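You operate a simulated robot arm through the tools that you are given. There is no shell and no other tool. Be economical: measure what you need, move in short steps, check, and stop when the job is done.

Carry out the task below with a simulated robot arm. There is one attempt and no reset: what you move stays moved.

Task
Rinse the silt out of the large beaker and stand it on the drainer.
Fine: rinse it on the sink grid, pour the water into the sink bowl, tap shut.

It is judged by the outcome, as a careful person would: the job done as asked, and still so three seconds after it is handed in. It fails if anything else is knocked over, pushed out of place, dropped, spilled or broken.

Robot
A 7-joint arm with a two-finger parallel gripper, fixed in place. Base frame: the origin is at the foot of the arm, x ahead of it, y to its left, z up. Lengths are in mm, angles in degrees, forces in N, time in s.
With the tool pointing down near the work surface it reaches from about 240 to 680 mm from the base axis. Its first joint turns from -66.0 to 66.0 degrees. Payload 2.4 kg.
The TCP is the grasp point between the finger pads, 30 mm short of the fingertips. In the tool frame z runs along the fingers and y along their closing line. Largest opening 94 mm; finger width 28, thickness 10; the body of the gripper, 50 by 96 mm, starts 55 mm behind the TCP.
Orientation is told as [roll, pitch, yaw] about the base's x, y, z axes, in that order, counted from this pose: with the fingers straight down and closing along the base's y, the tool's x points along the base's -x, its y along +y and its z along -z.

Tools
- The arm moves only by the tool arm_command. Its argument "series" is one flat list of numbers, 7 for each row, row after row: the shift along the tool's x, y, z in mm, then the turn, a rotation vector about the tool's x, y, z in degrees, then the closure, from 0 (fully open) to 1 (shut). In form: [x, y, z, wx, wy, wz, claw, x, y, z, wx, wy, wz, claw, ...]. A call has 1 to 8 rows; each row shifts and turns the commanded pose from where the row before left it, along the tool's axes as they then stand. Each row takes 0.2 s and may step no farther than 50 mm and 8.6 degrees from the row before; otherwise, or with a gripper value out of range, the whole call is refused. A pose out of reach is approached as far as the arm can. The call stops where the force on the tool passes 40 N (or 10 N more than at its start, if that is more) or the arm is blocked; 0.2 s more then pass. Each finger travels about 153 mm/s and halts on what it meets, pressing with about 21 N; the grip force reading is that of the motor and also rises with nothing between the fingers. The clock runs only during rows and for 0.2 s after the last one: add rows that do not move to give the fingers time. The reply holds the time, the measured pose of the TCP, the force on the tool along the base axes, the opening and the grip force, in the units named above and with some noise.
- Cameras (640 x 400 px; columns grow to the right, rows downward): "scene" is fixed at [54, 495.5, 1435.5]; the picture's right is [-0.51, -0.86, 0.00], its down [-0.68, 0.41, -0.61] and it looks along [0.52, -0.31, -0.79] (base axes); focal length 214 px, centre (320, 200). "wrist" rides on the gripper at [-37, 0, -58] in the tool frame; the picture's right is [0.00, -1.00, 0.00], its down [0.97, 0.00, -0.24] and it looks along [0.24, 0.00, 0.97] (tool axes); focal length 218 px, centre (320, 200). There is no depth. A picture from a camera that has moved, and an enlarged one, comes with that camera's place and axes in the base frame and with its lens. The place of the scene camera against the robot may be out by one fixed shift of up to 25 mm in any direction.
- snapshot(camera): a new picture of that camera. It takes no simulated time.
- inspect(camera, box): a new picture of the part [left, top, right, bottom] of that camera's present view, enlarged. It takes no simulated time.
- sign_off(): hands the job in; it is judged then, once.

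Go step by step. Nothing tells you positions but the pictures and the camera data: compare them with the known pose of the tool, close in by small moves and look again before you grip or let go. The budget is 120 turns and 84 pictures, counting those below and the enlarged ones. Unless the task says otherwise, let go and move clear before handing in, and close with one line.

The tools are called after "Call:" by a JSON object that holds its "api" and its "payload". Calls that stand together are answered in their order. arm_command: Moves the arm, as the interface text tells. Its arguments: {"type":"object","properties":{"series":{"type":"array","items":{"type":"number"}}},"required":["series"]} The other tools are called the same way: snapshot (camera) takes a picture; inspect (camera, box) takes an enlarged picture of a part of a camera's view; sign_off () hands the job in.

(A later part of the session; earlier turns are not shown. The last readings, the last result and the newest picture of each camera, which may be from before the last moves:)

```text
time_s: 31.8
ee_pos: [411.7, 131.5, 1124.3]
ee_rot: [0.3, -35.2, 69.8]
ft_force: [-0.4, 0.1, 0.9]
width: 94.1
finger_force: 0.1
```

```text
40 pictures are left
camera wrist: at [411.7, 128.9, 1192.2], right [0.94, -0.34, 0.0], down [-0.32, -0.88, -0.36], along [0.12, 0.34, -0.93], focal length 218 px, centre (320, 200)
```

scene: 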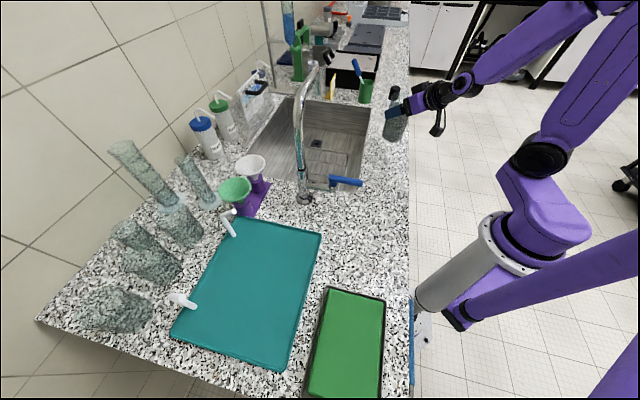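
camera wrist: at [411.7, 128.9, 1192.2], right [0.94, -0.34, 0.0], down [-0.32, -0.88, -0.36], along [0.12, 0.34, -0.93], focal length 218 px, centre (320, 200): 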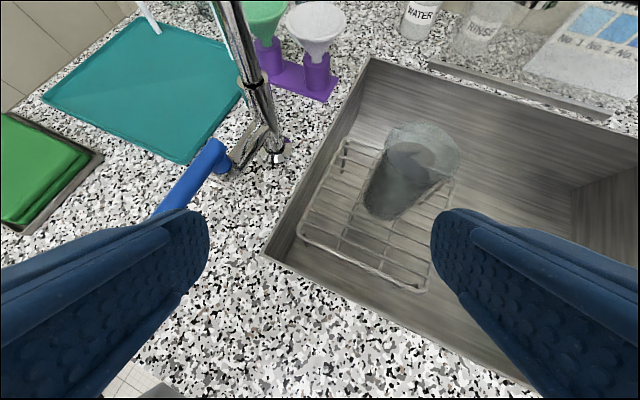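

Call:
{"api": "inspect", "payload": {"camera": "wrist", "box": [140, 100, 320, 230]}}

Call:
{"api": "inspect", "payload": {"camera": "scene", "box": [280, 150, 380, 220]}}

```text
3.08 times, centred on (230, 165) of wrist
camera zoom: at [411.7, 128.9, 1192.2], right [0.94, -0.34, 0.0], down [-0.32, -0.88, -0.36], along [0.12, 0.34, -0.93], focal length 672 px, centre (597, 308)
```

zoom: 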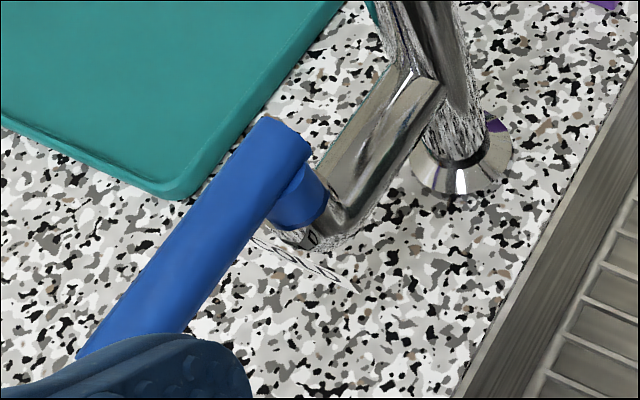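

```text
5.71 times, centred on (330, 185) of scene
camera zoom: at [54.0, 495.5, 1435.5], right [-0.51, -0.86, 0.0], down [-0.68, 0.41, -0.61], along [0.52, -0.31, -0.79], focal length 1226 px, centre (263, 286)
```

zoom: 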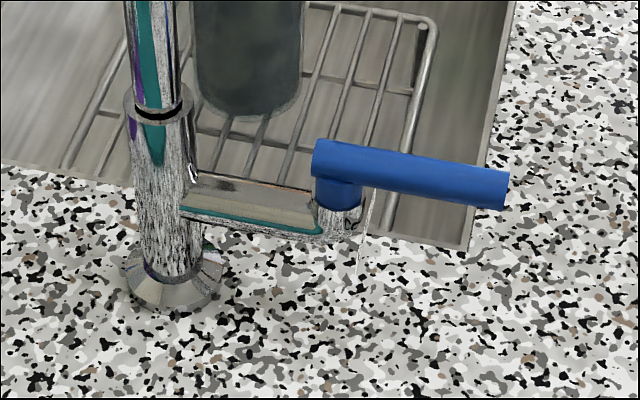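

The lever turns about a vertical stem at the end of a side arm. There is a small scale or label there, so I'll zoom in further.

Call:
{"api": "inspect", "payload": {"camera": "wrist", "box": [205, 145, 260, 190]}}

Call:
{"api": "inspect", "payload": {"camera": "scene", "box": [320, 170, 360, 205]}}

```text
8.89 times, centred on (232, 168) of wrist
camera zoom: at [411.7, 128.9, 1192.2], right [0.94, -0.34, 0.0], down [-0.32, -0.88, -0.36], along [0.12, 0.34, -0.93], focal length 1940 px, centre (1098, 489)
```

zoom: 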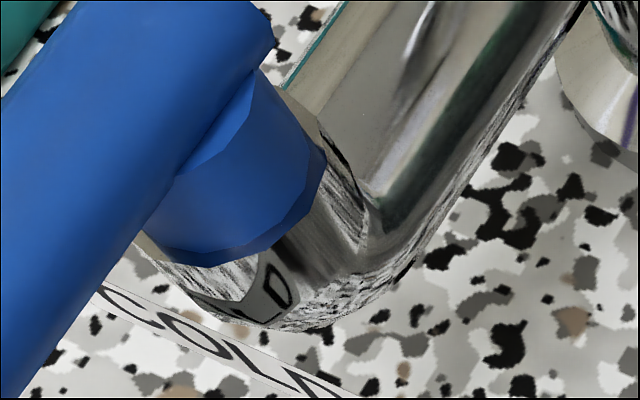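

```text
11.43 times, centred on (340, 188) of scene
camera zoom: at [54.0, 495.5, 1435.5], right [-0.51, -0.86, 0.0], down [-0.68, 0.41, -0.61], along [0.52, -0.31, -0.79], focal length 2451 px, centre (91, 343)
```

zoom: 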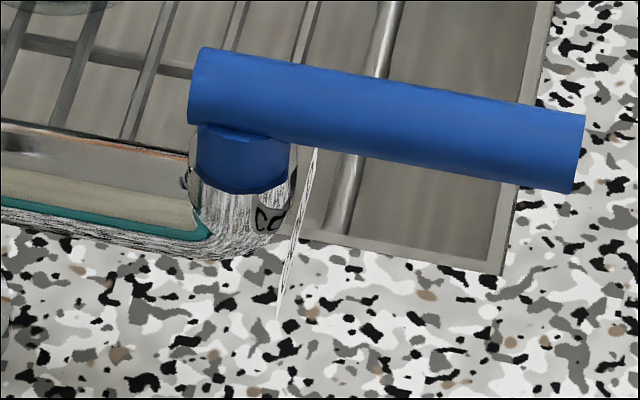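

The blue handle is a quarter-turn lever lying at about z = 1008 from (356, 282) to (301, 226), pivoting at its back end. I'll point the tool straight down with yaw 45° and hover over the lever's outer half.

Call:
{"api": "arm_command", "payload": {"series": [0, 0, 0, 4.76, 0, 6.8, 0, 0, 0, 0, 4.76, 0, 6.8, 0, 0, 0, 0, 4.76, 0, 6.8, 0, 0, 0, 0, 0, 7, 0, 0, 0, 0, 0, 0, 7, 0, 0, 0, 0, 0, 0, 7, 0, 0, 0, 0, 0, 0, 7, 0, 0, 0, 0, 0, 0, 7, 0, 0]}}

Call:
{"api": "arm_command", "payload": {"series": [-2, 36, 0, 0, 0, 0, 0, -2, 36, 0, 0, 0, 0, 0, -2, 36, 0, 0, 0, 0, 0.3, -3, 36, 0, 0, 0, 0, 0.5, 0, 0, 0, 0, 0, 0, 0.5]}}

Call:
{"api": "snapshot", "payload": {"camera": "wrist"}}

```text
time_s: 33.6
ee_pos: [412.6, 131.5, 1123.0]
ee_rot: [0.1, 0.2, 44.9]
ft_force: [-0.2, -0.8, 0.0]
width: 94.0
finger_force: 0.1
```

```text
time_s: 34.8
ee_pos: [315.6, 243.5, 1127.2]
ee_rot: [0.2, 0.0, 44.8]
ft_force: [0.6, 0.4, 0.4]
width: 47.0
finger_force: 0.1
```

```text
35 pictures are left
camera wrist: at [341.7, 270.1, 1184.0], right [0.71, -0.71, 0.0], down [-0.69, -0.69, 0.24], along [-0.17, -0.17, -0.97], focal length 218 px, centre (320, 200)
```

wrist: 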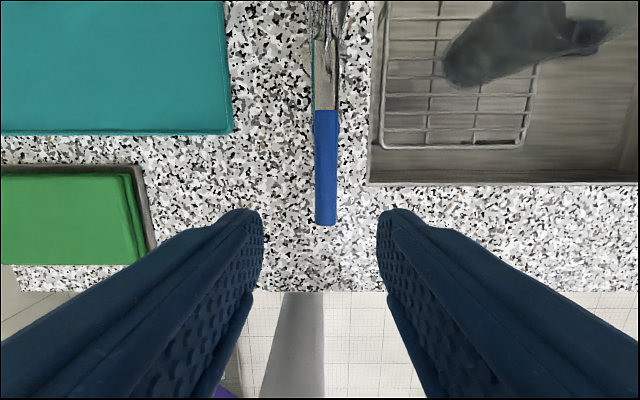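

The lever is almost centred between the fingers. I'll shift 4 mm and descend to straddle it.

Call:
{"api": "arm_command", "payload": {"series": [0, -4.5, 30, 0, 0, 0, 0.5, 0, 0, 30, 0, 0, 0, 0.5, 0, 0, 30, 0, 0, 0, 0.5, 0, 0, 15, 0, 0, 0, 0.5, 0, 0, 15, 0, 0, 0, 0.5]}}

Call:
{"api": "snapshot", "payload": {"camera": "wrist"}}

```text
time_s: 36.0
ee_pos: [319.6, 237.5, 1002.5]
ee_rot: [0.3, 0.0, 45.0]
ft_force: [-0.1, -0.4, 0.0]
width: 47.0
finger_force: 0.0
```

```text
34 pictures are left
camera wrist: at [345.8, 263.4, 1061.3], right [0.71, -0.71, 0.0], down [-0.69, -0.69, 0.24], along [-0.17, -0.17, -0.97], focal length 218 px, centre (320, 200)
```

wrist: 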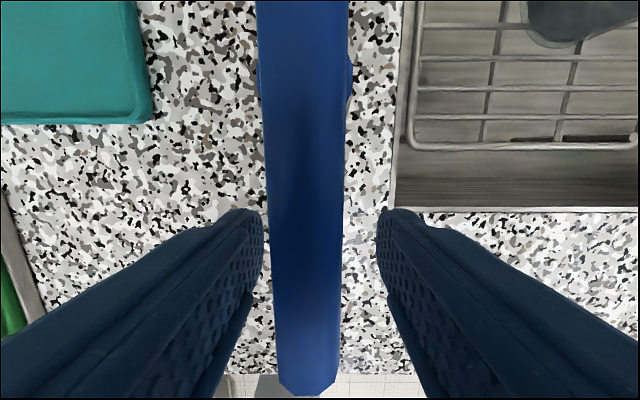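

The fingers straddle the lever. I'll nudge it to the right (sink side) in small steps and watch the force.

Call:
{"api": "arm_command", "payload": {"series": [0, -8, 0, 0, 0, 0, 0.5, 0, -8, 0, 0, 0, 0, 0.5, 0, -6, 0, 0, 0, 0, 0.5]}}

Call:
{"api": "snapshot", "payload": {"camera": "wrist"}}

```text
time_s: 36.8
ee_pos: [332.6, 223.9, 1004.3]
ee_rot: [0.3, 0.2, 45.1]
ft_force: [-25.1, 16.4, 3.6]
width: 63.8
finger_force: 14.8
```

```text
33 pictures are left
camera wrist: at [358.7, 250.6, 1062.0], right [0.71, -0.7, -0.01], down [-0.68, -0.69, 0.24], along [-0.17, -0.17, -0.97], focal length 218 px, centre (320, 200)
```

wrist: 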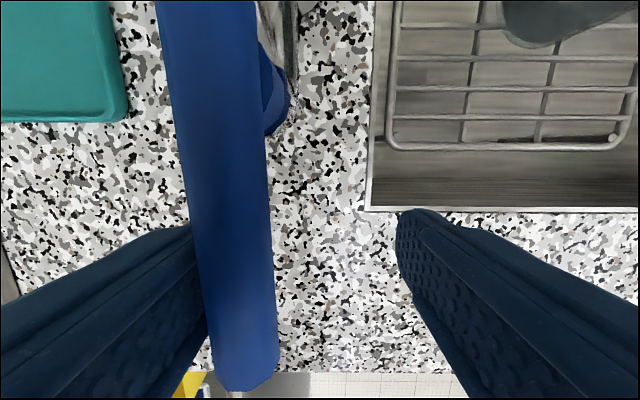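

Pushing right meets a firm stop, so closed is against that side. I'll back off and push left instead.

Call:
{"api": "arm_command", "payload": {"series": [0, 8, 0, 0, 0, 0, 0.5, 0, 8, 0, 0, 0, 0, 0.5, 0, 8, 0, 0, 0, 0, 0.5, 0, 8, 0, 0, 0, 0, 0.5, 0, 8, 0, 0, 0, 0, 0.5]}}

Call:
{"api": "snapshot", "payload": {"camera": "wrist"}}

```text
time_s: 38.0
ee_pos: [307.4, 248.6, 1003.3]
ee_rot: [0.2, 0.0, 44.8]
ft_force: [1.2, -1.2, 1.4]
width: 48.2
finger_force: 0.6
```

```text
32 pictures are left
camera wrist: at [333.5, 275.2, 1060.8], right [0.71, -0.71, 0.0], down [-0.69, -0.69, 0.24], along [-0.17, -0.17, -0.97], focal length 218 px, centre (320, 200)
```

wrist: 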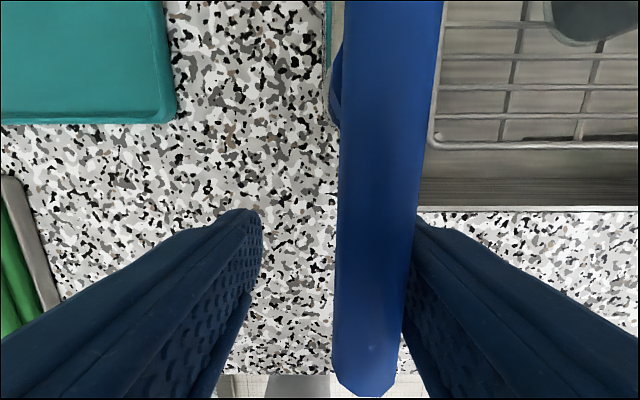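

The right finger now touches the lever. I'll continue left gently.

Call:
{"api": "arm_command", "payload": {"series": [0, 6, 0, 0, 0, 0, 0.5, 0, 6, 0, 0, 0, 0, 0.5, 0, 6, 0, 0, 0, 0, 0.5]}}

Call:
{"api": "inspect", "payload": {"camera": "scene", "box": [220, 40, 420, 220]}}

```text
time_s: 38.8
ee_pos: [294.9, 260.5, 1003.0]
ee_rot: [0.2, 0.0, 44.9]
ft_force: [0.5, -1.1, -0.3]
width: 47.4
finger_force: 0.9
```

```text
2.22 times, centred on (320, 130) of scene
camera zoom: at [54.0, 495.5, 1435.5], right [-0.51, -0.86, 0.0], down [-0.68, 0.41, -0.61], along [0.52, -0.31, -0.79], focal length 477 px, centre (320, 356)
```

zoom: 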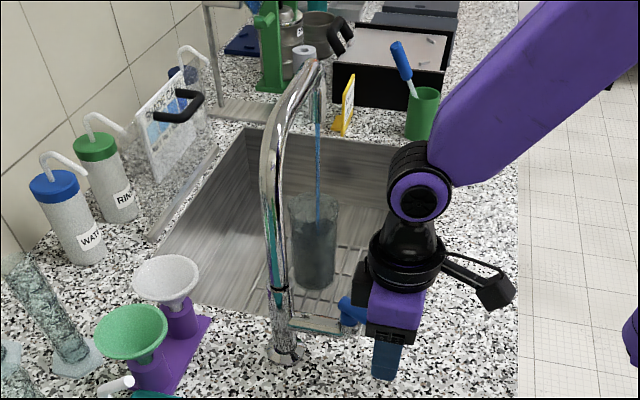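

Water is running straight into the beaker. I'll wait a second and check the level.

Call:
{"api": "arm_command", "payload": {"series": [0, 0, 0, 0, 0, 0, 0.5, 0, 0, 0, 0, 0, 0, 0.5, 0, 0, 0, 0, 0, 0, 0.5, 0, 0, 0, 0, 0, 0, 0.5, 0, 0, 0, 0, 0, 0, 0.5]}}

Call:
{"api": "inspect", "payload": {"camera": "scene", "box": [290, 90, 350, 180]}}

```text
time_s: 40.0
ee_pos: [295.4, 260.7, 1004.7]
ee_rot: [0.1, 0.0, 45.0]
ft_force: [0.2, 0.5, 1.5]
width: 47.0
finger_force: 0.0
```

```text
4.44 times, centred on (320, 135) of scene
camera zoom: at [54.0, 495.5, 1435.5], right [-0.51, -0.86, 0.0], down [-0.68, 0.41, -0.61], along [0.52, -0.31, -0.79], focal length 953 px, centre (320, 489)
```

zoom: 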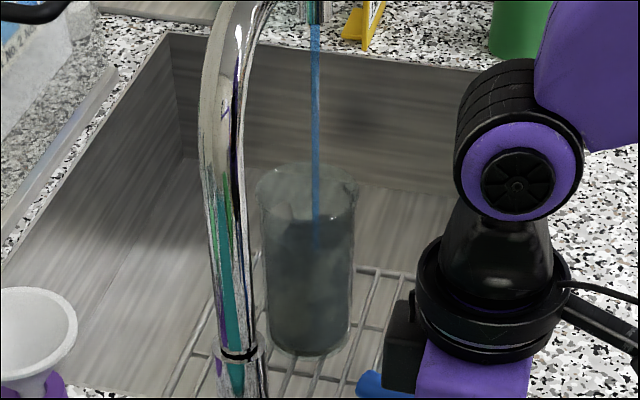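

The level is hard to judge so far. I'll run it a bit longer and look again.

Call:
{"api": "arm_command", "payload": {"series": [0, 0, 0, 0, 0, 0, 0.5, 0, 0, 0, 0, 0, 0, 0.5, 0, 0, 0, 0, 0, 0, 0.5, 0, 0, 0, 0, 0, 0, 0.5, 0, 0, 0, 0, 0, 0, 0.5, 0, 0, 0, 0, 0, 0, 0.5, 0, 0, 0, 0, 0, 0, 0.5, 0, 0, 0, 0, 0, 0, 0.5]}}

Call:
{"api": "inspect", "payload": {"camera": "scene", "box": [290, 90, 350, 180]}}

```text
time_s: 41.8
ee_pos: [294.2, 260.6, 1003.6]
ee_rot: [0.1, 0.0, 44.9]
ft_force: [-0.3, -0.3, -0.3]
width: 46.9
finger_force: 0.1
```

```text
4.44 times, centred on (320, 135) of scene
camera zoom: at [54.0, 495.5, 1435.5], right [-0.51, -0.86, 0.0], down [-0.68, 0.41, -0.61], along [0.52, -0.31, -0.79], focal length 953 px, centre (320, 489)
```

zoom: 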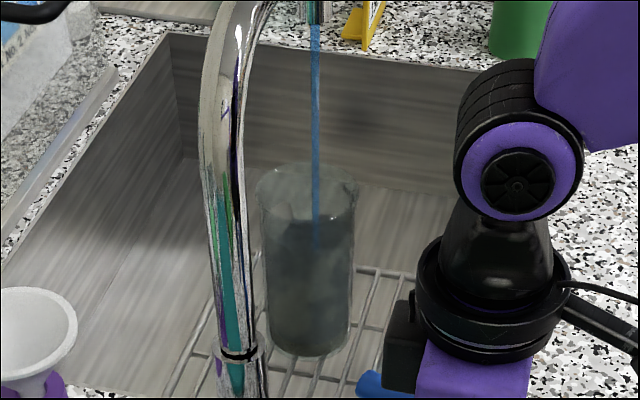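

No visible change in level yet. I'll check the lever's angle from the wrist.

Call:
{"api": "snapshot", "payload": {"camera": "wrist"}}

```text
28 pictures are left
camera wrist: at [320.5, 287.3, 1061.2], right [0.71, -0.71, 0.0], down [-0.69, -0.69, 0.24], along [-0.17, -0.17, -0.97], focal length 218 px, centre (320, 200)
```

wrist: 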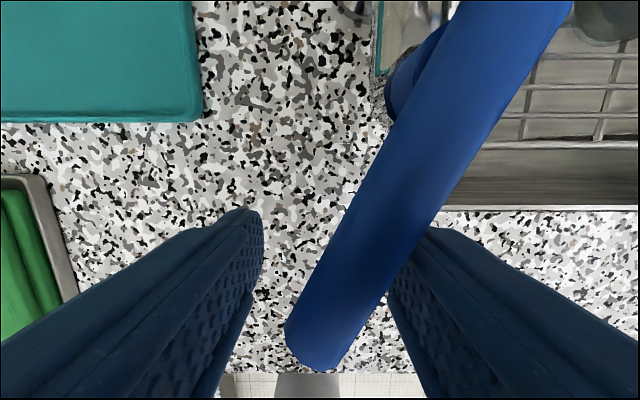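

The lever is at about 32° and the flow is steady. I'll let it run about three more seconds, then compare.

Call:
{"api": "arm_command", "payload": {"series": [0, 0, 0, 0, 0, 0, 0.5, 0, 0, 0, 0, 0, 0, 0.5, 0, 0, 0, 0, 0, 0, 0.5, 0, 0, 0, 0, 0, 0, 0.5, 0, 0, 0, 0, 0, 0, 0.5, 0, 0, 0, 0, 0, 0, 0.5, 0, 0, 0, 0, 0, 0, 0.5, 0, 0, 0, 0, 0, 0, 0.5]}}

Call:
{"api": "arm_command", "payload": {"series": [0, 0, 0, 0, 0, 0, 0.5, 0, 0, 0, 0, 0, 0, 0.5, 0, 0, 0, 0, 0, 0, 0.5, 0, 0, 0, 0, 0, 0, 0.5, 0, 0, 0, 0, 0, 0, 0.5, 0, 0, 0, 0, 0, 0, 0.5]}}

Call:
{"api": "inspect", "payload": {"camera": "scene", "box": [297, 120, 337, 175]}}

```text
time_s: 43.6
ee_pos: [294.4, 260.5, 1004.2]
ee_rot: [0.1, 0.0, 44.9]
ft_force: [-0.4, 0.4, 0.0]
width: 47.0
finger_force: 0.0
```

```text
time_s: 45.0
ee_pos: [294.2, 260.3, 1003.0]
ee_rot: [0.3, 0.0, 44.9]
ft_force: [-0.4, 0.0, -0.1]
width: 46.9
finger_force: 0.1
```

```text
7.27 times, centred on (317, 148) of scene
camera zoom: at [54.0, 495.5, 1435.5], right [-0.51, -0.86, 0.0], down [-0.68, 0.41, -0.61], along [0.52, -0.31, -0.79], focal length 1560 px, centre (342, 582)
```

zoom: 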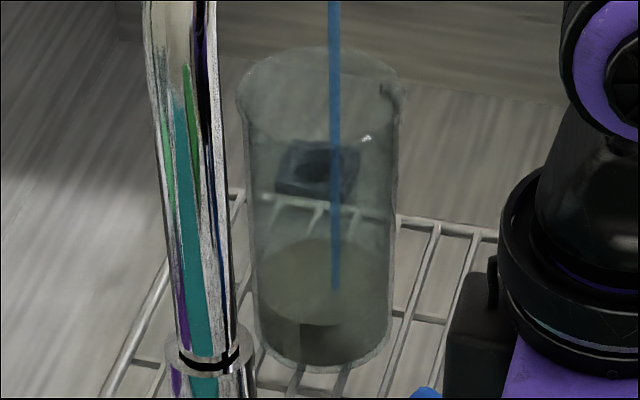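

The silt film has lifted off the walls and the beaker holds about 100 ml of murky water. I'll run about 3 s more, then shut the tap.

Call:
{"api": "arm_command", "payload": {"series": [0, 0, 0, 0, 0, 0, 0.5, 0, 0, 0, 0, 0, 0, 0.5, 0, 0, 0, 0, 0, 0, 0.5, 0, 0, 0, 0, 0, 0, 0.5, 0, 0, 0, 0, 0, 0, 0.5, 0, 0, 0, 0, 0, 0, 0.5, 0, 0, 0, 0, 0, 0, 0.5, 0, 0, 0, 0, 0, 0, 0.5]}}

Call:
{"api": "arm_command", "payload": {"series": [0, -8, 0, 0, 0, 0, 0.5, 0, -8, 0, 0, 0, 0, 0.5, 0, -8, 0, 0, 0, 0, 0.5, 0, -8, 0, 0, 0, 0, 0.5, 0, -8, 0, 0, 0, 0, 0.5, 0, -7, 0, 0, 0, 0, 0.5, 0, -4, 0, 0, 0, 0, 0.5]}}

Call:
{"api": "inspect", "payload": {"camera": "scene", "box": [280, 80, 370, 205]}}

```text
time_s: 46.8
ee_pos: [294.3, 259.9, 1003.4]
ee_rot: [0.2, 0.0, 44.9]
ft_force: [0.4, 0.2, 0.1]
width: 47.3
finger_force: 0.2
```

```text
time_s: 48.4
ee_pos: [328.8, 227.0, 1004.2]
ee_rot: [0.4, 0.2, 45.1]
ft_force: [-14.1, 6.2, -2.6]
width: 55.6
finger_force: 7.3
```

```text
3.20 times, centred on (325, 142) of scene
camera zoom: at [53.6, 495.7, 1435.4], right [-0.51, -0.86, 0.0], down [-0.68, 0.41, -0.61], along [0.52, -0.31, -0.79], focal length 686 px, centre (304, 384)
```

zoom: 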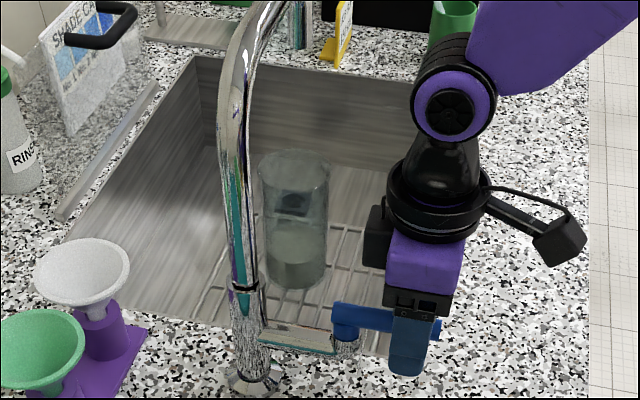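

The tap is shut and the stream has stopped. I'll centre off the lever, rise clear and return to the front of the sink.

Call:
{"api": "arm_command", "payload": {"series": [0, 10, 0, 0, 0, 0, 0.5, 0, 2, -5, 0, 0, 0, 0.5, 0, 0, -30, 0, 0, 0, 0.5, 0, 0, -30, 0, 0, 0, 0.5, 0, 0, -30, 0, 0, 0, 0.5, 0, 0, -28, 0, 0, 0, 0.3]}}

Call:
{"api": "arm_command", "payload": {"series": [2, -36, 0, 0, 0, 0, 0, 2, -36, 0, 0, 0, 0, 0, 2, -36, 0, 0, 0, 0, 0, 3, -36, 0, 0, 0, 0, 0]}}

Call:
{"api": "snapshot", "payload": {"camera": "scene"}}

```text
time_s: 49.8
ee_pos: [318.7, 232.4, 1127.5]
ee_rot: [0.2, 0.1, 44.9]
ft_force: [0.3, 0.8, 0.1]
width: 65.5
finger_force: 0.0
```

```text
time_s: 50.8
ee_pos: [414.8, 123.5, 1129.8]
ee_rot: [0.2, 0.0, 44.8]
ft_force: [-0.9, -0.5, 0.2]
width: 93.9
finger_force: 0.1
```

```text
25 pictures are left
```

scene: 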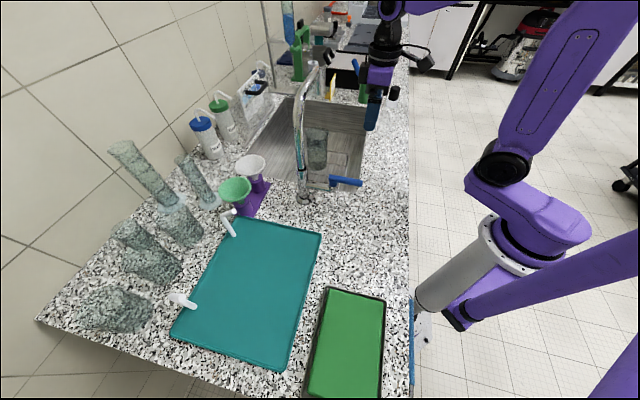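

I'll reorient to yaw 30°, pitch 49°, for the same approach line as before.

Call:
{"api": "arm_command", "payload": {"series": [0, 0, 0, 0, 0, 7.45, 0, 0, 0, 0, 0, 0, 7.45, 0, 0, 0, 0, 0, -8.17, 0, 0, 0, 0, 0, 0, -8.17, 0, 0, 0, 0, 0, 0, -8.17, 0, 0, 0, 0, 0, 0, -8.17, 0, 0, 0, 0, 0, 0, -8.17, 0, 0, 0, 0, 0, 0, -8.17, 0, 0]}}

```text
time_s: 52.6
ee_pos: [416.5, 126.5, 1126.7]
ee_rot: [0.3, -49.0, 29.7]
ft_force: [0.9, -0.1, 0.4]
width: 94.1
finger_force: 0.2
```

Call:
{"api": "arm_command", "payload": {"series": [6.6, 2.6, 37.5, 0, 0, 0, 0, 6.6, 2.6, 37.5, 0, 0, 0, 0, 6.6, 2.6, 37.5, 0, 0, 0, 0]}}

Call:
{"api": "snapshot", "payload": {"camera": "wrist"}}

```text
time_s: 53.4
ee_pos: [476.1, 167.7, 1038.8]
ee_rot: [0.4, -49.0, 29.7]
ft_force: [-0.1, 0.2, 0.2]
width: 94.3
finger_force: 0.0
```

```text
24 pictures are left
camera wrist: at [459.8, 158.2, 1104.0], right [0.5, -0.87, 0.0], down [-0.71, -0.41, -0.57], along [0.5, 0.29, -0.82], focal length 218 px, centre (320, 200)
```

wrist: 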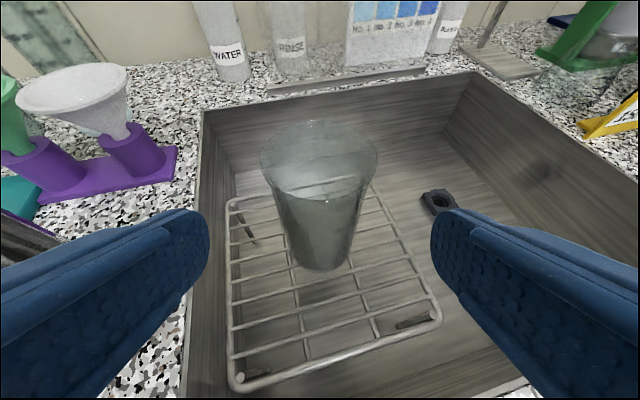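

The beaker is in place and water is visible in it. Driving in along the approach line, then gripping.

Call:
{"api": "arm_command", "payload": {"series": [0, 0.5, 15, 0, 0, 0, 0, 0, 0.5, 15, 0, 0, 0, 0, 0, 0, 15, 0, 0, 0, 0, 0, 0, 15, 0, 0, 0, 0, 0, 0, 15, 0, 0, 0, 0, 0, 0, 15, 0, 0, 0, 0, 0, 0, 11, 0, 0, 0, 0]}}

Call:
{"api": "snapshot", "payload": {"camera": "wrist"}}

```text
time_s: 55.0
ee_pos: [539.4, 208.4, 971.3]
ee_rot: [0.3, -49.0, 29.7]
ft_force: [-0.4, 1.5, -0.3]
width: 93.9
finger_force: 0.0
```

```text
23 pictures are left
camera wrist: at [523.7, 198.1, 1036.9], right [0.5, -0.87, 0.0], down [-0.71, -0.41, -0.57], along [0.5, 0.29, -0.82], focal length 218 px, centre (320, 200)
```

wrist: 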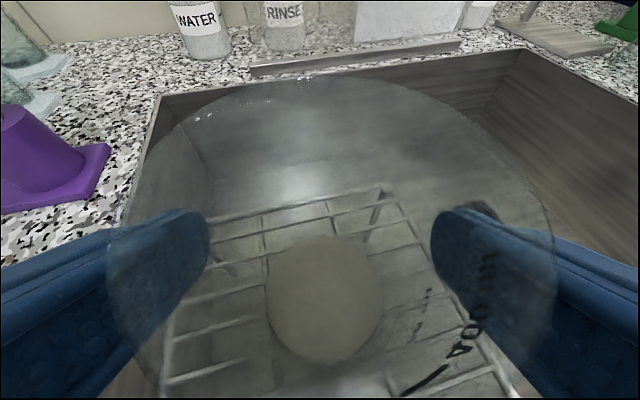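

It's aligned. I'll grip, then lift gently off the grid.

Call:
{"api": "arm_command", "payload": {"series": [0, 0, 0, 0, 0, 0, 0.15, 0, 0, 0, 0, 0, 0, 0.3, 0, 0, 0, 0, 0, 0, 0.6, 0, 0, 0, 0, 0, 0, 1, 0, 0, 0, 0, 0, 0, 1]}}

Call:
{"api": "arm_command", "payload": {"series": [-3.8, 0, -3.3, 0, 0, 0, 1, -5.3, 0, -4.6, 0, 0, 0, 1, -6, 0, -5.2, 0, 0, 0, 1, -6, 0, -5.2, 0, 0, 0, 1, 0, 0, 0, 0, 0, 0, 1]}}

Call:
{"api": "inspect", "payload": {"camera": "scene", "box": [270, 80, 390, 200]}}

```text
time_s: 56.2
ee_pos: [540.3, 207.1, 972.3]
ee_rot: [0.2, -49.0, 29.8]
ft_force: [0.6, -0.1, 0.2]
width: 70.0
finger_force: 20.0
```

```text
time_s: 57.4
ee_pos: [541.0, 207.3, 999.2]
ee_rot: [0.3, -48.9, 29.8]
ft_force: [0.1, 0.1, -2.8]
width: 70.0
finger_force: 21.1
```

```text
3.33 times, centred on (330, 140) of scene
camera zoom: at [54.0, 495.5, 1435.5], right [-0.51, -0.86, 0.0], down [-0.68, 0.41, -0.61], along [0.52, -0.31, -0.79], focal length 715 px, centre (287, 400)
```

zoom: 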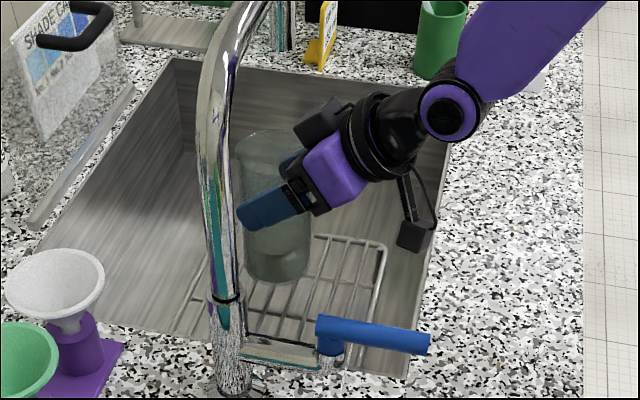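

Lifted. I'll move right over the open bowl, clear of the spout.

Call:
{"api": "arm_command", "payload": {"series": [0, -14, 0, 0, 0, 0, 1, 0, -19, 0, 0, 0, 0, 1, 0, -19, 0, 0, 0, 0, 1, 0, -19, 0, 0, 0, 0, 1, 0, -14, 0, 0, 0, 0, 1, 0, 0, 0, 0, 0, 0, 1]}}

Call:
{"api": "arm_command", "payload": {"series": [0, 0, 0, 0, -5, 0, 1, 0, 0, 0, 0, -5, 0, 1, 0, 0, 0, 0, -5, 0, 1]}}

```text
time_s: 58.8
ee_pos: [583.8, 133.4, 1000.2]
ee_rot: [0.3, -49.0, 29.7]
ft_force: [1.2, -0.1, -3.0]
width: 69.7
finger_force: 21.2
```

```text
time_s: 59.6
ee_pos: [583.3, 135.1, 999.3]
ee_rot: [0.3, -64.1, 29.7]
ft_force: [-0.8, 0.6, -3.4]
width: 70.0
finger_force: 20.8
```

Pitch to 64° is fine. I'll add a little more, then begin rolling the beaker to pour to the right.

Call:
{"api": "arm_command", "payload": {"series": [0, 0, 0, 0, -5, 0, 1, 0, 0, 0, 0, 0, 8, 1, 0, 0, 0, 0, 0, 8, 1, 0, 0, 0, 0, 0, 8, 1, 0, 0, 0, 0, 0, 8, 1, 0, 0, 0, 0, 0, 8, 1]}}

Call:
{"api": "inspect", "payload": {"camera": "scene", "box": [270, 80, 390, 200]}}

```text
time_s: 61.0
ee_pos: [581.1, 134.7, 999.6]
ee_rot: [59.3, -45.3, -36.9]
ft_force: [-0.3, -0.5, -2.4]
width: 69.8
finger_force: 20.9
```

```text
3.33 times, centred on (330, 140) of scene
camera zoom: at [54.0, 495.5, 1435.5], right [-0.51, -0.86, 0.0], down [-0.68, 0.41, -0.61], along [0.52, -0.31, -0.79], focal length 715 px, centre (287, 400)
```

zoom: 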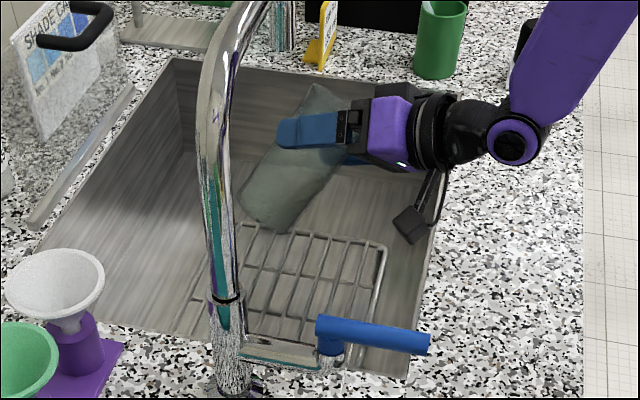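

It's tilting the right way and the mouth is over the bowl. Continuing the roll.

Call:
{"api": "arm_command", "payload": {"series": [0, 0, 0, 0, 0, 8, 1, 0, 0, 0, 0, 0, 8, 1, 0, 0, 0, 0, 0, 8, 1, 0, 0, 0, 0, 0, 8, 1, 0, 0, 0, 0, 0, 8, 1, 0, 0, 0, 0, 0, 8, 1, 0, 0, 0, 0, 0, 8, 1, 0, 0, 0, 0, 0, 8, 1]}}

Call:
{"api": "arm_command", "payload": {"series": [0, 0, 0, 0, 0, 8, 1, 0, 0, 0, 0, 0, 8, 1, 0, 0, 0, 0, 0, 8, 1, 0, 0, 0, 0, 0, 0, 1, 0, 0, 0, 0, 0, 0, 1, 0, 0, 0, 0, 0, 0, 1]}}

Call:
{"api": "inspect", "payload": {"camera": "scene", "box": [270, 60, 390, 200]}}

```text
time_s: 62.8
ee_pos: [582.3, 133.5, 997.5]
ee_rot: [68.4, 13.4, -65.2]
ft_force: [-0.9, -0.7, -2.4]
width: 69.8
finger_force: 21.1
```

```text
time_s: 64.2
ee_pos: [584.0, 133.0, 998.1]
ee_rot: [63.9, 35.3, -75.7]
ft_force: [0.9, 0.2, -1.4]
width: 69.8
finger_force: 20.9
```

```text
2.86 times, centred on (330, 130) of scene
camera zoom: at [54.0, 495.5, 1435.5], right [-0.51, -0.86, 0.0], down [-0.68, 0.41, -0.61], along [0.52, -0.31, -0.79], focal length 613 px, centre (291, 400)
```

zoom: 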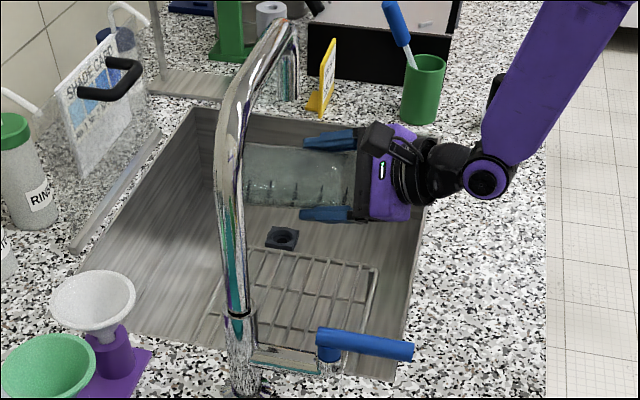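

Poured past horizontal. Zooming in to see whether any water remains.

Call:
{"api": "inspect", "payload": {"camera": "scene", "box": [305, 105, 365, 165]}}

Call:
{"api": "snapshot", "payload": {"camera": "wrist"}}

```text
6.67 times, centred on (335, 135) of scene
camera zoom: at [54.0, 495.5, 1435.5], right [-0.51, -0.86, 0.0], down [-0.68, 0.41, -0.61], along [0.52, -0.31, -0.79], focal length 1430 px, centre (220, 633)
```

zoom: 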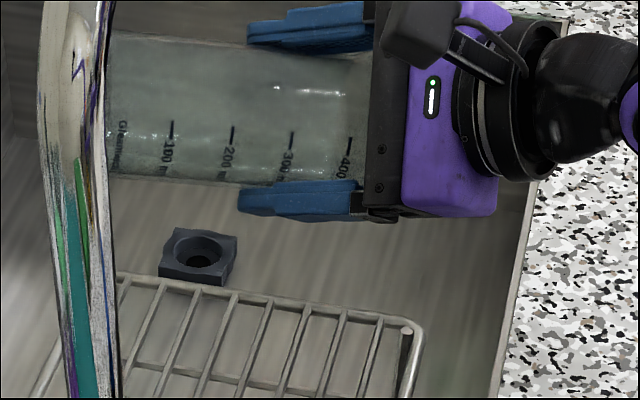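

```text
18 pictures are left
camera wrist: at [543.7, 78.1, 997.8], right [-0.55, 0.39, -0.73], down [-0.39, 0.66, 0.65], along [0.74, 0.64, -0.21], focal length 218 px, centre (320, 200)
```

wrist: 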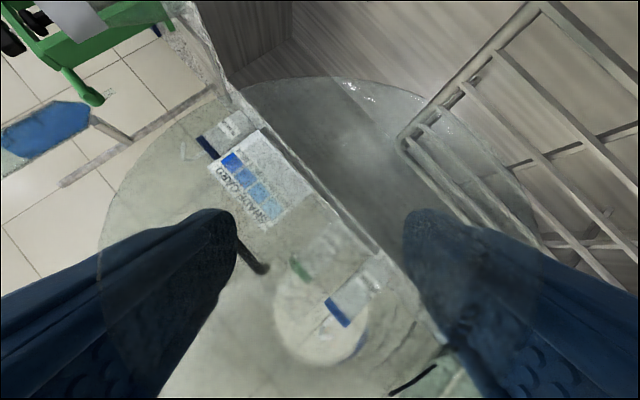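

It's empty and looks clear, with the 100–400 ml graduations visible. I'll roll back upright over the bowl and then undo the extra pitch.

Call:
{"api": "arm_command", "payload": {"series": [0, 0, 0, 0, 0, -8, 1, 0, 0, 0, 0, 0, -8, 1, 0, 0, 0, 0, 0, -8, 1, 0, 0, 0, 0, 0, -8, 1, 0, 0, 0, 0, 0, -8, 1, 0, 0, 0, 0, 0, -8, 1, 0, 0, 0, 0, 0, -8, 1, 0, 0, 0, 0, 0, -8, 1]}}

Call:
{"api": "arm_command", "payload": {"series": [0, 0, 0, 0, 0, -8, 1, 0, 0, 0, 0, 0, -8, 1, 0, 0, 0, 0, 0, -8, 1, 0, 0, 0, 0, 0, -8, 1, 0, 0, 0, 0, 0, -8, 1, 0, 0, 0, 0, 0, -8, 1, 0, 0, 0, 0, 0, -8, 1, 0, 0, 0, 0, 0, -8, 1]}}

Call:
{"api": "arm_command", "payload": {"series": [0, 0, 0, 0, 7, 0, 1, 0, 0, 0, 0, 7, 0, 1, 0, 0, 0, 0, 6, 0, 1, 0, 0, 0, 0, 0, 0, 1]}}

Call:
{"api": "inspect", "payload": {"camera": "scene", "box": [290, 70, 380, 180]}}

Call:
{"api": "snapshot", "payload": {"camera": "wrist"}}

```text
time_s: 66.0
ee_pos: [584.4, 134.4, 998.0]
ee_rot: [66.8, -24.1, -50.0]
ft_force: [-0.4, -0.4, -1.5]
width: 70.0
finger_force: 20.8
```

```text
time_s: 67.8
ee_pos: [583.2, 133.9, 999.6]
ee_rot: [0.2, -69.0, 30.1]
ft_force: [0.3, 0.0, -0.9]
width: 69.3
finger_force: 21.0
```

```text
time_s: 68.8
ee_pos: [583.1, 134.3, 999.7]
ee_rot: [0.3, -48.8, 29.8]
ft_force: [0.0, 0.7, -1.5]
width: 69.7
finger_force: 21.1
```

```text
3.64 times, centred on (335, 125) of scene
camera zoom: at [54.0, 495.5, 1435.5], right [-0.51, -0.86, 0.0], down [-0.68, 0.41, -0.61], along [0.52, -0.31, -0.79], focal length 780 px, centre (266, 473)
```

zoom: 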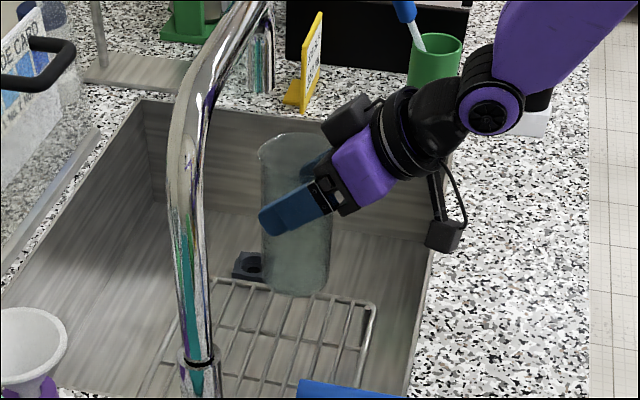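

```text
16 pictures are left
camera wrist: at [566.6, 125.2, 1065.6], right [0.5, -0.87, 0.0], down [-0.71, -0.41, -0.57], along [0.5, 0.29, -0.82], focal length 218 px, centre (320, 200)
```

wrist: 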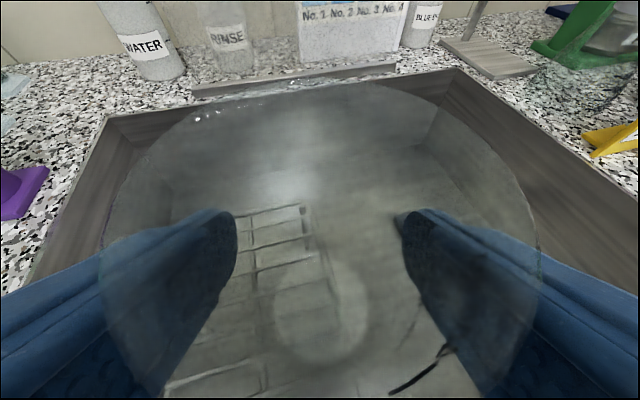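

It looks emptied. I'll zoom in once to be sure no film of silt remains before moving on.

Call:
{"api": "inspect", "payload": {"camera": "scene", "box": [320, 100, 365, 160]}}

```text
6.67 times, centred on (342, 130) of scene
camera zoom: at [54.0, 495.5, 1435.5], right [-0.51, -0.86, 0.0], down [-0.68, 0.41, -0.61], along [0.52, -0.31, -0.79], focal length 1430 px, centre (170, 667)
```

zoom: 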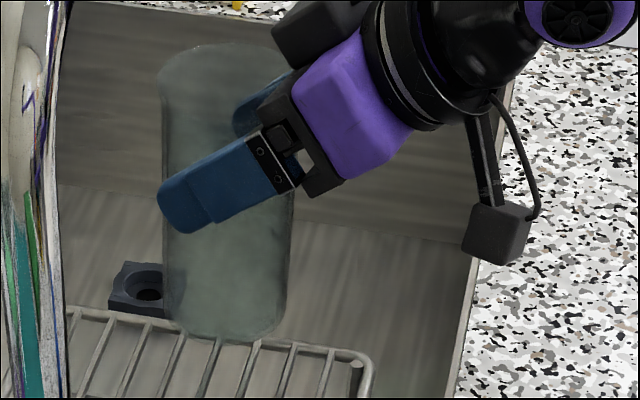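

The glass looks uniformly clear apart from a faint haze, and I'll compare it against granite as I carry it. Now I'll retreat from the sink towards the front and rise above lever height.

Call:
{"api": "arm_command", "payload": {"series": [6.3, -2.8, -30.2, 0, 0, 0, 1, 6.3, -2.8, -30.2, 0, 0, 0, 1, 6.3, -2.8, -30.2, 0, 0, 0, 1, 6.3, -2.8, -30.2, 0, 0, 0, 1, -19.6, 0, -17, 0, 0, 0, 1, -19.6, 0, -17, 0, 0, 0, 1, -19.6, 0, -17, 0, 0, 0, 1, -19.6, 0, -17, 0, 0, 0, 1]}}

Call:
{"api": "inspect", "payload": {"camera": "scene", "box": [320, 40, 420, 160]}}

```text
time_s: 70.6
ee_pos: [494.4, 70.9, 1163.4]
ee_rot: [0.5, -49.0, 29.7]
ft_force: [0.6, 0.7, -0.6]
width: 69.8
finger_force: 20.9
```

```text
3.33 times, centred on (370, 100) of scene
camera zoom: at [54.0, 495.5, 1435.5], right [-0.51, -0.86, 0.0], down [-0.68, 0.41, -0.61], along [0.52, -0.31, -0.79], focal length 715 px, centre (153, 533)
```

zoom: 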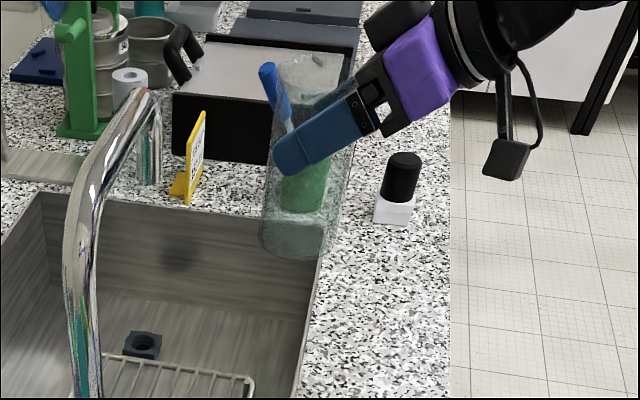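

Against the green cup the glass is clearly transparent, so the silt is gone. I'll carry it left in front of the tap at z = 1163, yawing towards the drainer.

Call:
{"api": "arm_command", "payload": {"series": [3.7, 36.1, -4.2, 0, 0, 0, 1, 3.7, 36.1, -4.2, 0, 0, 0, 1, 3.7, 36.1, -4.2, 0, 0, 0, 1, 3.7, 36.1, -4.2, 0, 0, 0, 1, 3.7, 36.1, -4.2, 0, 0, 0, 1]}}

Call:
{"api": "arm_command", "payload": {"series": [0, 0, 0, -4.72, 0, -4.1, 1, 0, 0, 0, -4.72, 0, -4.1, 1, 0, 0, 0, -4.72, 0, -4.1, 1, 0, 0, 0, -4.72, 0, -4.1, 1]}}

Call:
{"api": "snapshot", "payload": {"camera": "scene"}}

```text
time_s: 71.8
ee_pos: [380.8, 211.2, 1164.3]
ee_rot: [0.2, -49.0, 29.7]
ft_force: [0.1, 0.1, -1.6]
width: 69.6
finger_force: 20.7
```

```text
time_s: 72.8
ee_pos: [380.2, 212.6, 1163.5]
ee_rot: [0.3, -49.1, 54.9]
ft_force: [-0.6, 0.1, -2.0]
width: 69.6
finger_force: 21.3
```

```text
13 pictures are left
```

scene: 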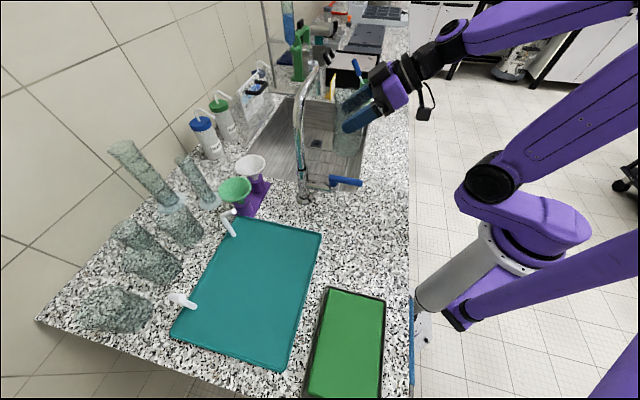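

Clear of the tap. Continuing left past the column in smaller steps.

Call:
{"api": "arm_command", "payload": {"series": [-3, 17, 3.5, 0, 0, 0, 1, -3, 17, 3.5, 0, 0, 0, 1, -3, 17, 3.5, 0, 0, 0, 1, -3, 17, 3.5, 0, 0, 0, 1, -3, 17, 3.5, 0, 0, 0, 1, -3, 17, 3.5, 0, 0, 0, 1, -3, 17, 3.5, 0, 0, 0, 1, -3, 17, 3.5, 0, 0, 0, 1]}}

```text
time_s: 74.6
ee_pos: [292.0, 318.5, 1163.4]
ee_rot: [0.3, -49.2, 54.6]
ft_force: [1.4, 0.6, -1.0]
width: 69.5
finger_force: 21.0
```

Call:
{"api": "arm_command", "payload": {"series": [-3.9, 17.8, 4.5, 0, 0, 0, 1, -3.9, 17.8, 4.5, 0, 0, 0, 1, -3.9, 17.8, 4.5, 0, 0, 0, 1, -3.9, 17.8, 4.5, 0, 0, 0, 1, -3.9, 17.8, 4.5, 0, 0, 0, 1]}}

Call:
{"api": "arm_command", "payload": {"series": [-9.7, -2.6, 11.1, 0, 0, 0, 1, -9.7, -2.6, 11.1, 0, 0, 0, 1, -9.7, -2.6, 11.1, 0, 0, 0, 1, -9.7, -2.6, 11.1, 0, 0, 0, 1, -9.7, -2.6, 11.1, 0, 0, 0, 1]}}

Call:
{"api": "snapshot", "payload": {"camera": "scene"}}

Call:
{"api": "snapshot", "payload": {"camera": "wrist"}}

```text
time_s: 75.8
ee_pos: [253.9, 385.7, 1156.4]
ee_rot: [0.6, -49.2, 54.9]
ft_force: [0.2, 0.9, -0.8]
width: 70.0
finger_force: 21.8
out of reach, approached as far as the arm can: row 4, 5
```

```text
time_s: 77.0
ee_pos: [306.2, 437.8, 1155.6]
ee_rot: [0.3, -49.0, 54.9]
ft_force: [0.8, 0.4, -2.2]
width: 69.5
finger_force: 21.1
```

```text
12 pictures are left
```

scene: 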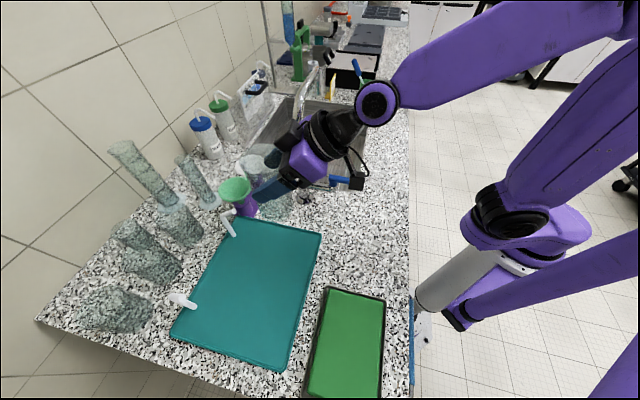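

```text
11 pictures are left
camera wrist: at [295.1, 422.9, 1221.5], right [0.82, -0.57, 0.0], down [-0.47, -0.67, -0.58], along [0.33, 0.47, -0.82], focal length 218 px, centre (320, 200)
```

wrist: 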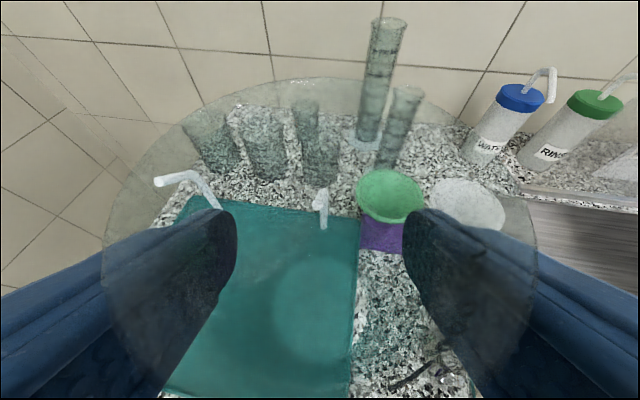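

The beaker is over the drainer's right edge. I'll shift further onto the board, away from its edges and pegs, and then lower part way.

Call:
{"api": "arm_command", "payload": {"series": [-9.4, 10.4, 10.8, 0, 0, 0, 1, -9.4, 10.4, 10.8, 0, 0, 0, 1, -9.4, 10.4, 10.8, 0, 0, 0, 1, 16.6, 0, 14.4, 0, 0, 0, 1, 16.6, 0, 14.4, 0, 0, 0, 1, 16.6, 0, 14.4, 0, 0, 0, 1, 16.6, 0, 14.4, 0, 0, 0, 1]}}

Call:
{"api": "snapshot", "payload": {"camera": "wrist"}}

Call:
{"api": "inspect", "payload": {"camera": "scene", "box": [160, 140, 380, 300]}}

```text
time_s: 78.6
ee_pos: [318.3, 478.2, 1061.5]
ee_rot: [0.3, -49.0, 54.7]
ft_force: [-0.7, 0.1, -2.3]
width: 69.7
finger_force: 20.8
out of reach, approached as far as the arm can: row 2, 3
```

```text
10 pictures are left
camera wrist: at [307.7, 462.3, 1127.1], right [0.82, -0.57, 0.0], down [-0.47, -0.67, -0.58], along [0.33, 0.47, -0.82], focal length 218 px, centre (320, 200)
```

wrist: 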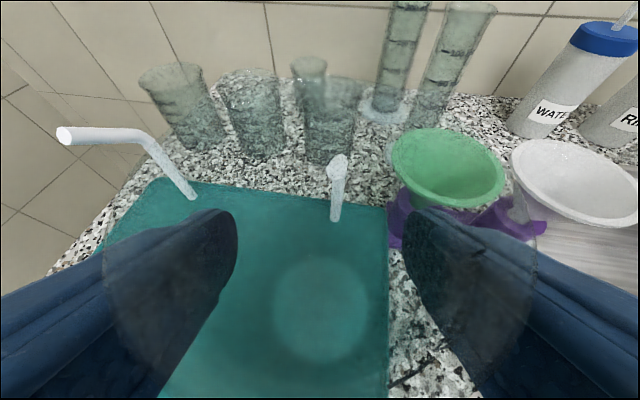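

```text
2.50 times, centred on (270, 220) of scene
camera zoom: at [53.9, 495.5, 1435.5], right [-0.51, -0.86, 0.0], down [-0.68, 0.41, -0.61], along [0.52, -0.31, -0.79], focal length 536 px, centre (445, 150)
```

zoom: 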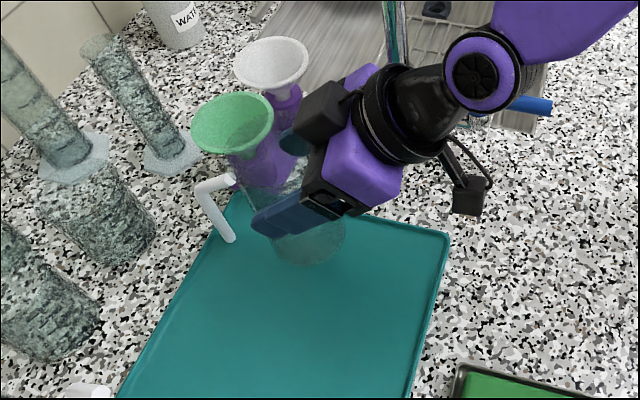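

The base is now fully over the board, more than 20 mm inside its right edge. Lowering slowly towards contact.

Call:
{"api": "arm_command", "payload": {"series": [7.55, 0, 6.56, 0, 0, 0, 1, 7.55, 0, 6.56, 0, 0, 0, 1, 7.55, 0, 6.56, 0, 0, 0, 1, 3, 0, 2.6, 0, 0, 0, 1]}}

Call:
{"api": "arm_command", "payload": {"series": [2.3, 0, 2, 0, 0, 0, 1, 2.3, 0, 2, 0, 0, 0, 1]}}

```text
time_s: 79.6
ee_pos: [318.1, 478.5, 1028.1]
ee_rot: [0.3, -49.0, 54.8]
ft_force: [-0.4, 0.0, -1.4]
width: 69.7
finger_force: 20.9
```

```text
time_s: 80.2
ee_pos: [319.4, 479.4, 1021.2]
ee_rot: [0.3, -49.1, 54.7]
ft_force: [0.1, 0.3, -1.6]
width: 69.9
finger_force: 21.3
```

Call:
{"api": "arm_command", "payload": {"series": [1.9, 0, 1.6, 0, 0, 0, 1, 1.9, 0, 1.6, 0, 0, 0, 1]}}

Call:
{"api": "inspect", "payload": {"camera": "scene", "box": [220, 190, 320, 260]}}

```text
time_s: 80.8
ee_pos: [318.1, 477.9, 1017.5]
ee_rot: [0.3, -49.1, 54.8]
ft_force: [0.5, -0.6, -1.6]
width: 69.6
finger_force: 20.5
```

```text
5.71 times, centred on (270, 225) of scene
camera zoom: at [54.0, 495.5, 1435.5], right [-0.51, -0.86, 0.0], down [-0.68, 0.41, -0.61], along [0.52, -0.31, -0.79], focal length 1226 px, centre (606, 57)
```

zoom: 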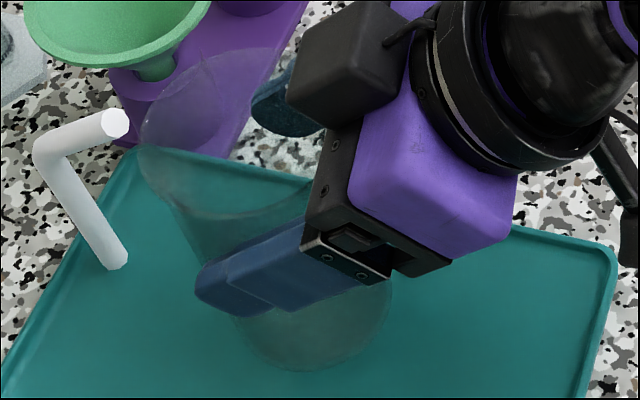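

Call:
{"api": "arm_command", "payload": {"series": [1.9, 0, 1.6, 0, 0, 0, 1, 1.9, 0, 1.6, 0, 0, 0, 1]}}

Call:
{"api": "arm_command", "payload": {"series": [1.9, 0, 1.6, 0, 0, 0, 1]}}

```text
time_s: 81.4
ee_pos: [318.0, 478.7, 1011.7]
ee_rot: [0.2, -49.0, 54.8]
ft_force: [0.4, 0.2, -2.1]
width: 69.5
finger_force: 20.7
```

```text
time_s: 81.8
ee_pos: [318.3, 479.8, 1009.0]
ee_rot: [0.3, -49.2, 54.9]
ft_force: [-0.5, -1.1, 6.0]
width: 69.5
finger_force: 20.4
```

Contact at z = 1009. I'll release gradually.

Call:
{"api": "arm_command", "payload": {"series": [0, 0, 0, 0, 0, 0, 1, 0, 0, 0, 0, 0, 0, 0.22, 0, 0, 0, 0, 0, 0, 0.15, 0, 0, 0, 0, 0, 0, 0, 0, 0, 0, 0, 0, 0, 0]}}

Call:
{"api": "snapshot", "payload": {"camera": "wrist"}}

```text
time_s: 83.0
ee_pos: [316.4, 478.8, 1007.8]
ee_rot: [0.3, -49.1, 54.8]
ft_force: [-0.5, 0.0, -0.5]
width: 93.9
finger_force: 0.1
```

```text
7 pictures are left
camera wrist: at [306.4, 463.8, 1074.6], right [0.82, -0.57, 0.0], down [-0.47, -0.67, -0.58], along [0.33, 0.47, -0.82], focal length 218 px, centre (320, 200)
```

wrist: 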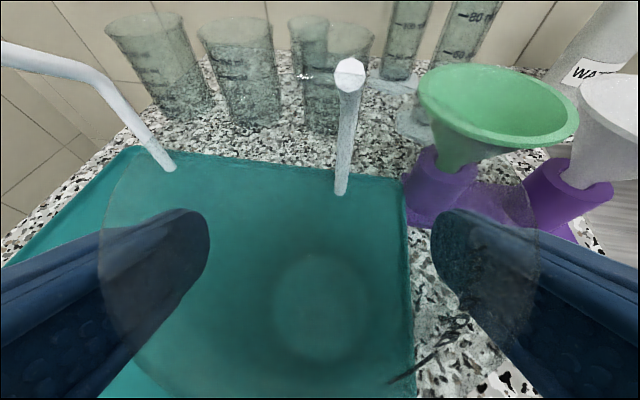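

It stands on the board. Backing straight out along the tool axis in small steps.

Call:
{"api": "arm_command", "payload": {"series": [0, 0, -10, 0, 0, 0, 0, 0, 0, -12, 0, 0, 0, 0, 0, 0, -12, 0, 0, 0, 0, 0, 0, -12, 0, 0, 0, 0, 0, 0, -12, 0, 0, 0, 0, 0, 0, -12, 0, 0, 0, 0, 0, 0, -12, 0, 0, 0, 0]}}

Call:
{"api": "snapshot", "payload": {"camera": "wrist"}}

```text
time_s: 84.6
ee_pos: [280.5, 427.8, 1064.3]
ee_rot: [0.3, -49.1, 54.8]
ft_force: [0.3, -0.6, 0.2]
width: 93.8
finger_force: 0.0
```

```text
6 pictures are left
camera wrist: at [269.9, 413.0, 1129.4], right [0.82, -0.57, 0.0], down [-0.47, -0.67, -0.58], along [0.33, 0.47, -0.82], focal length 218 px, centre (320, 200)
```

wrist: 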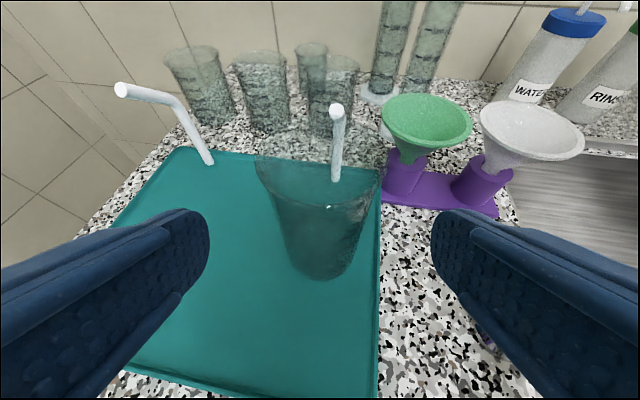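

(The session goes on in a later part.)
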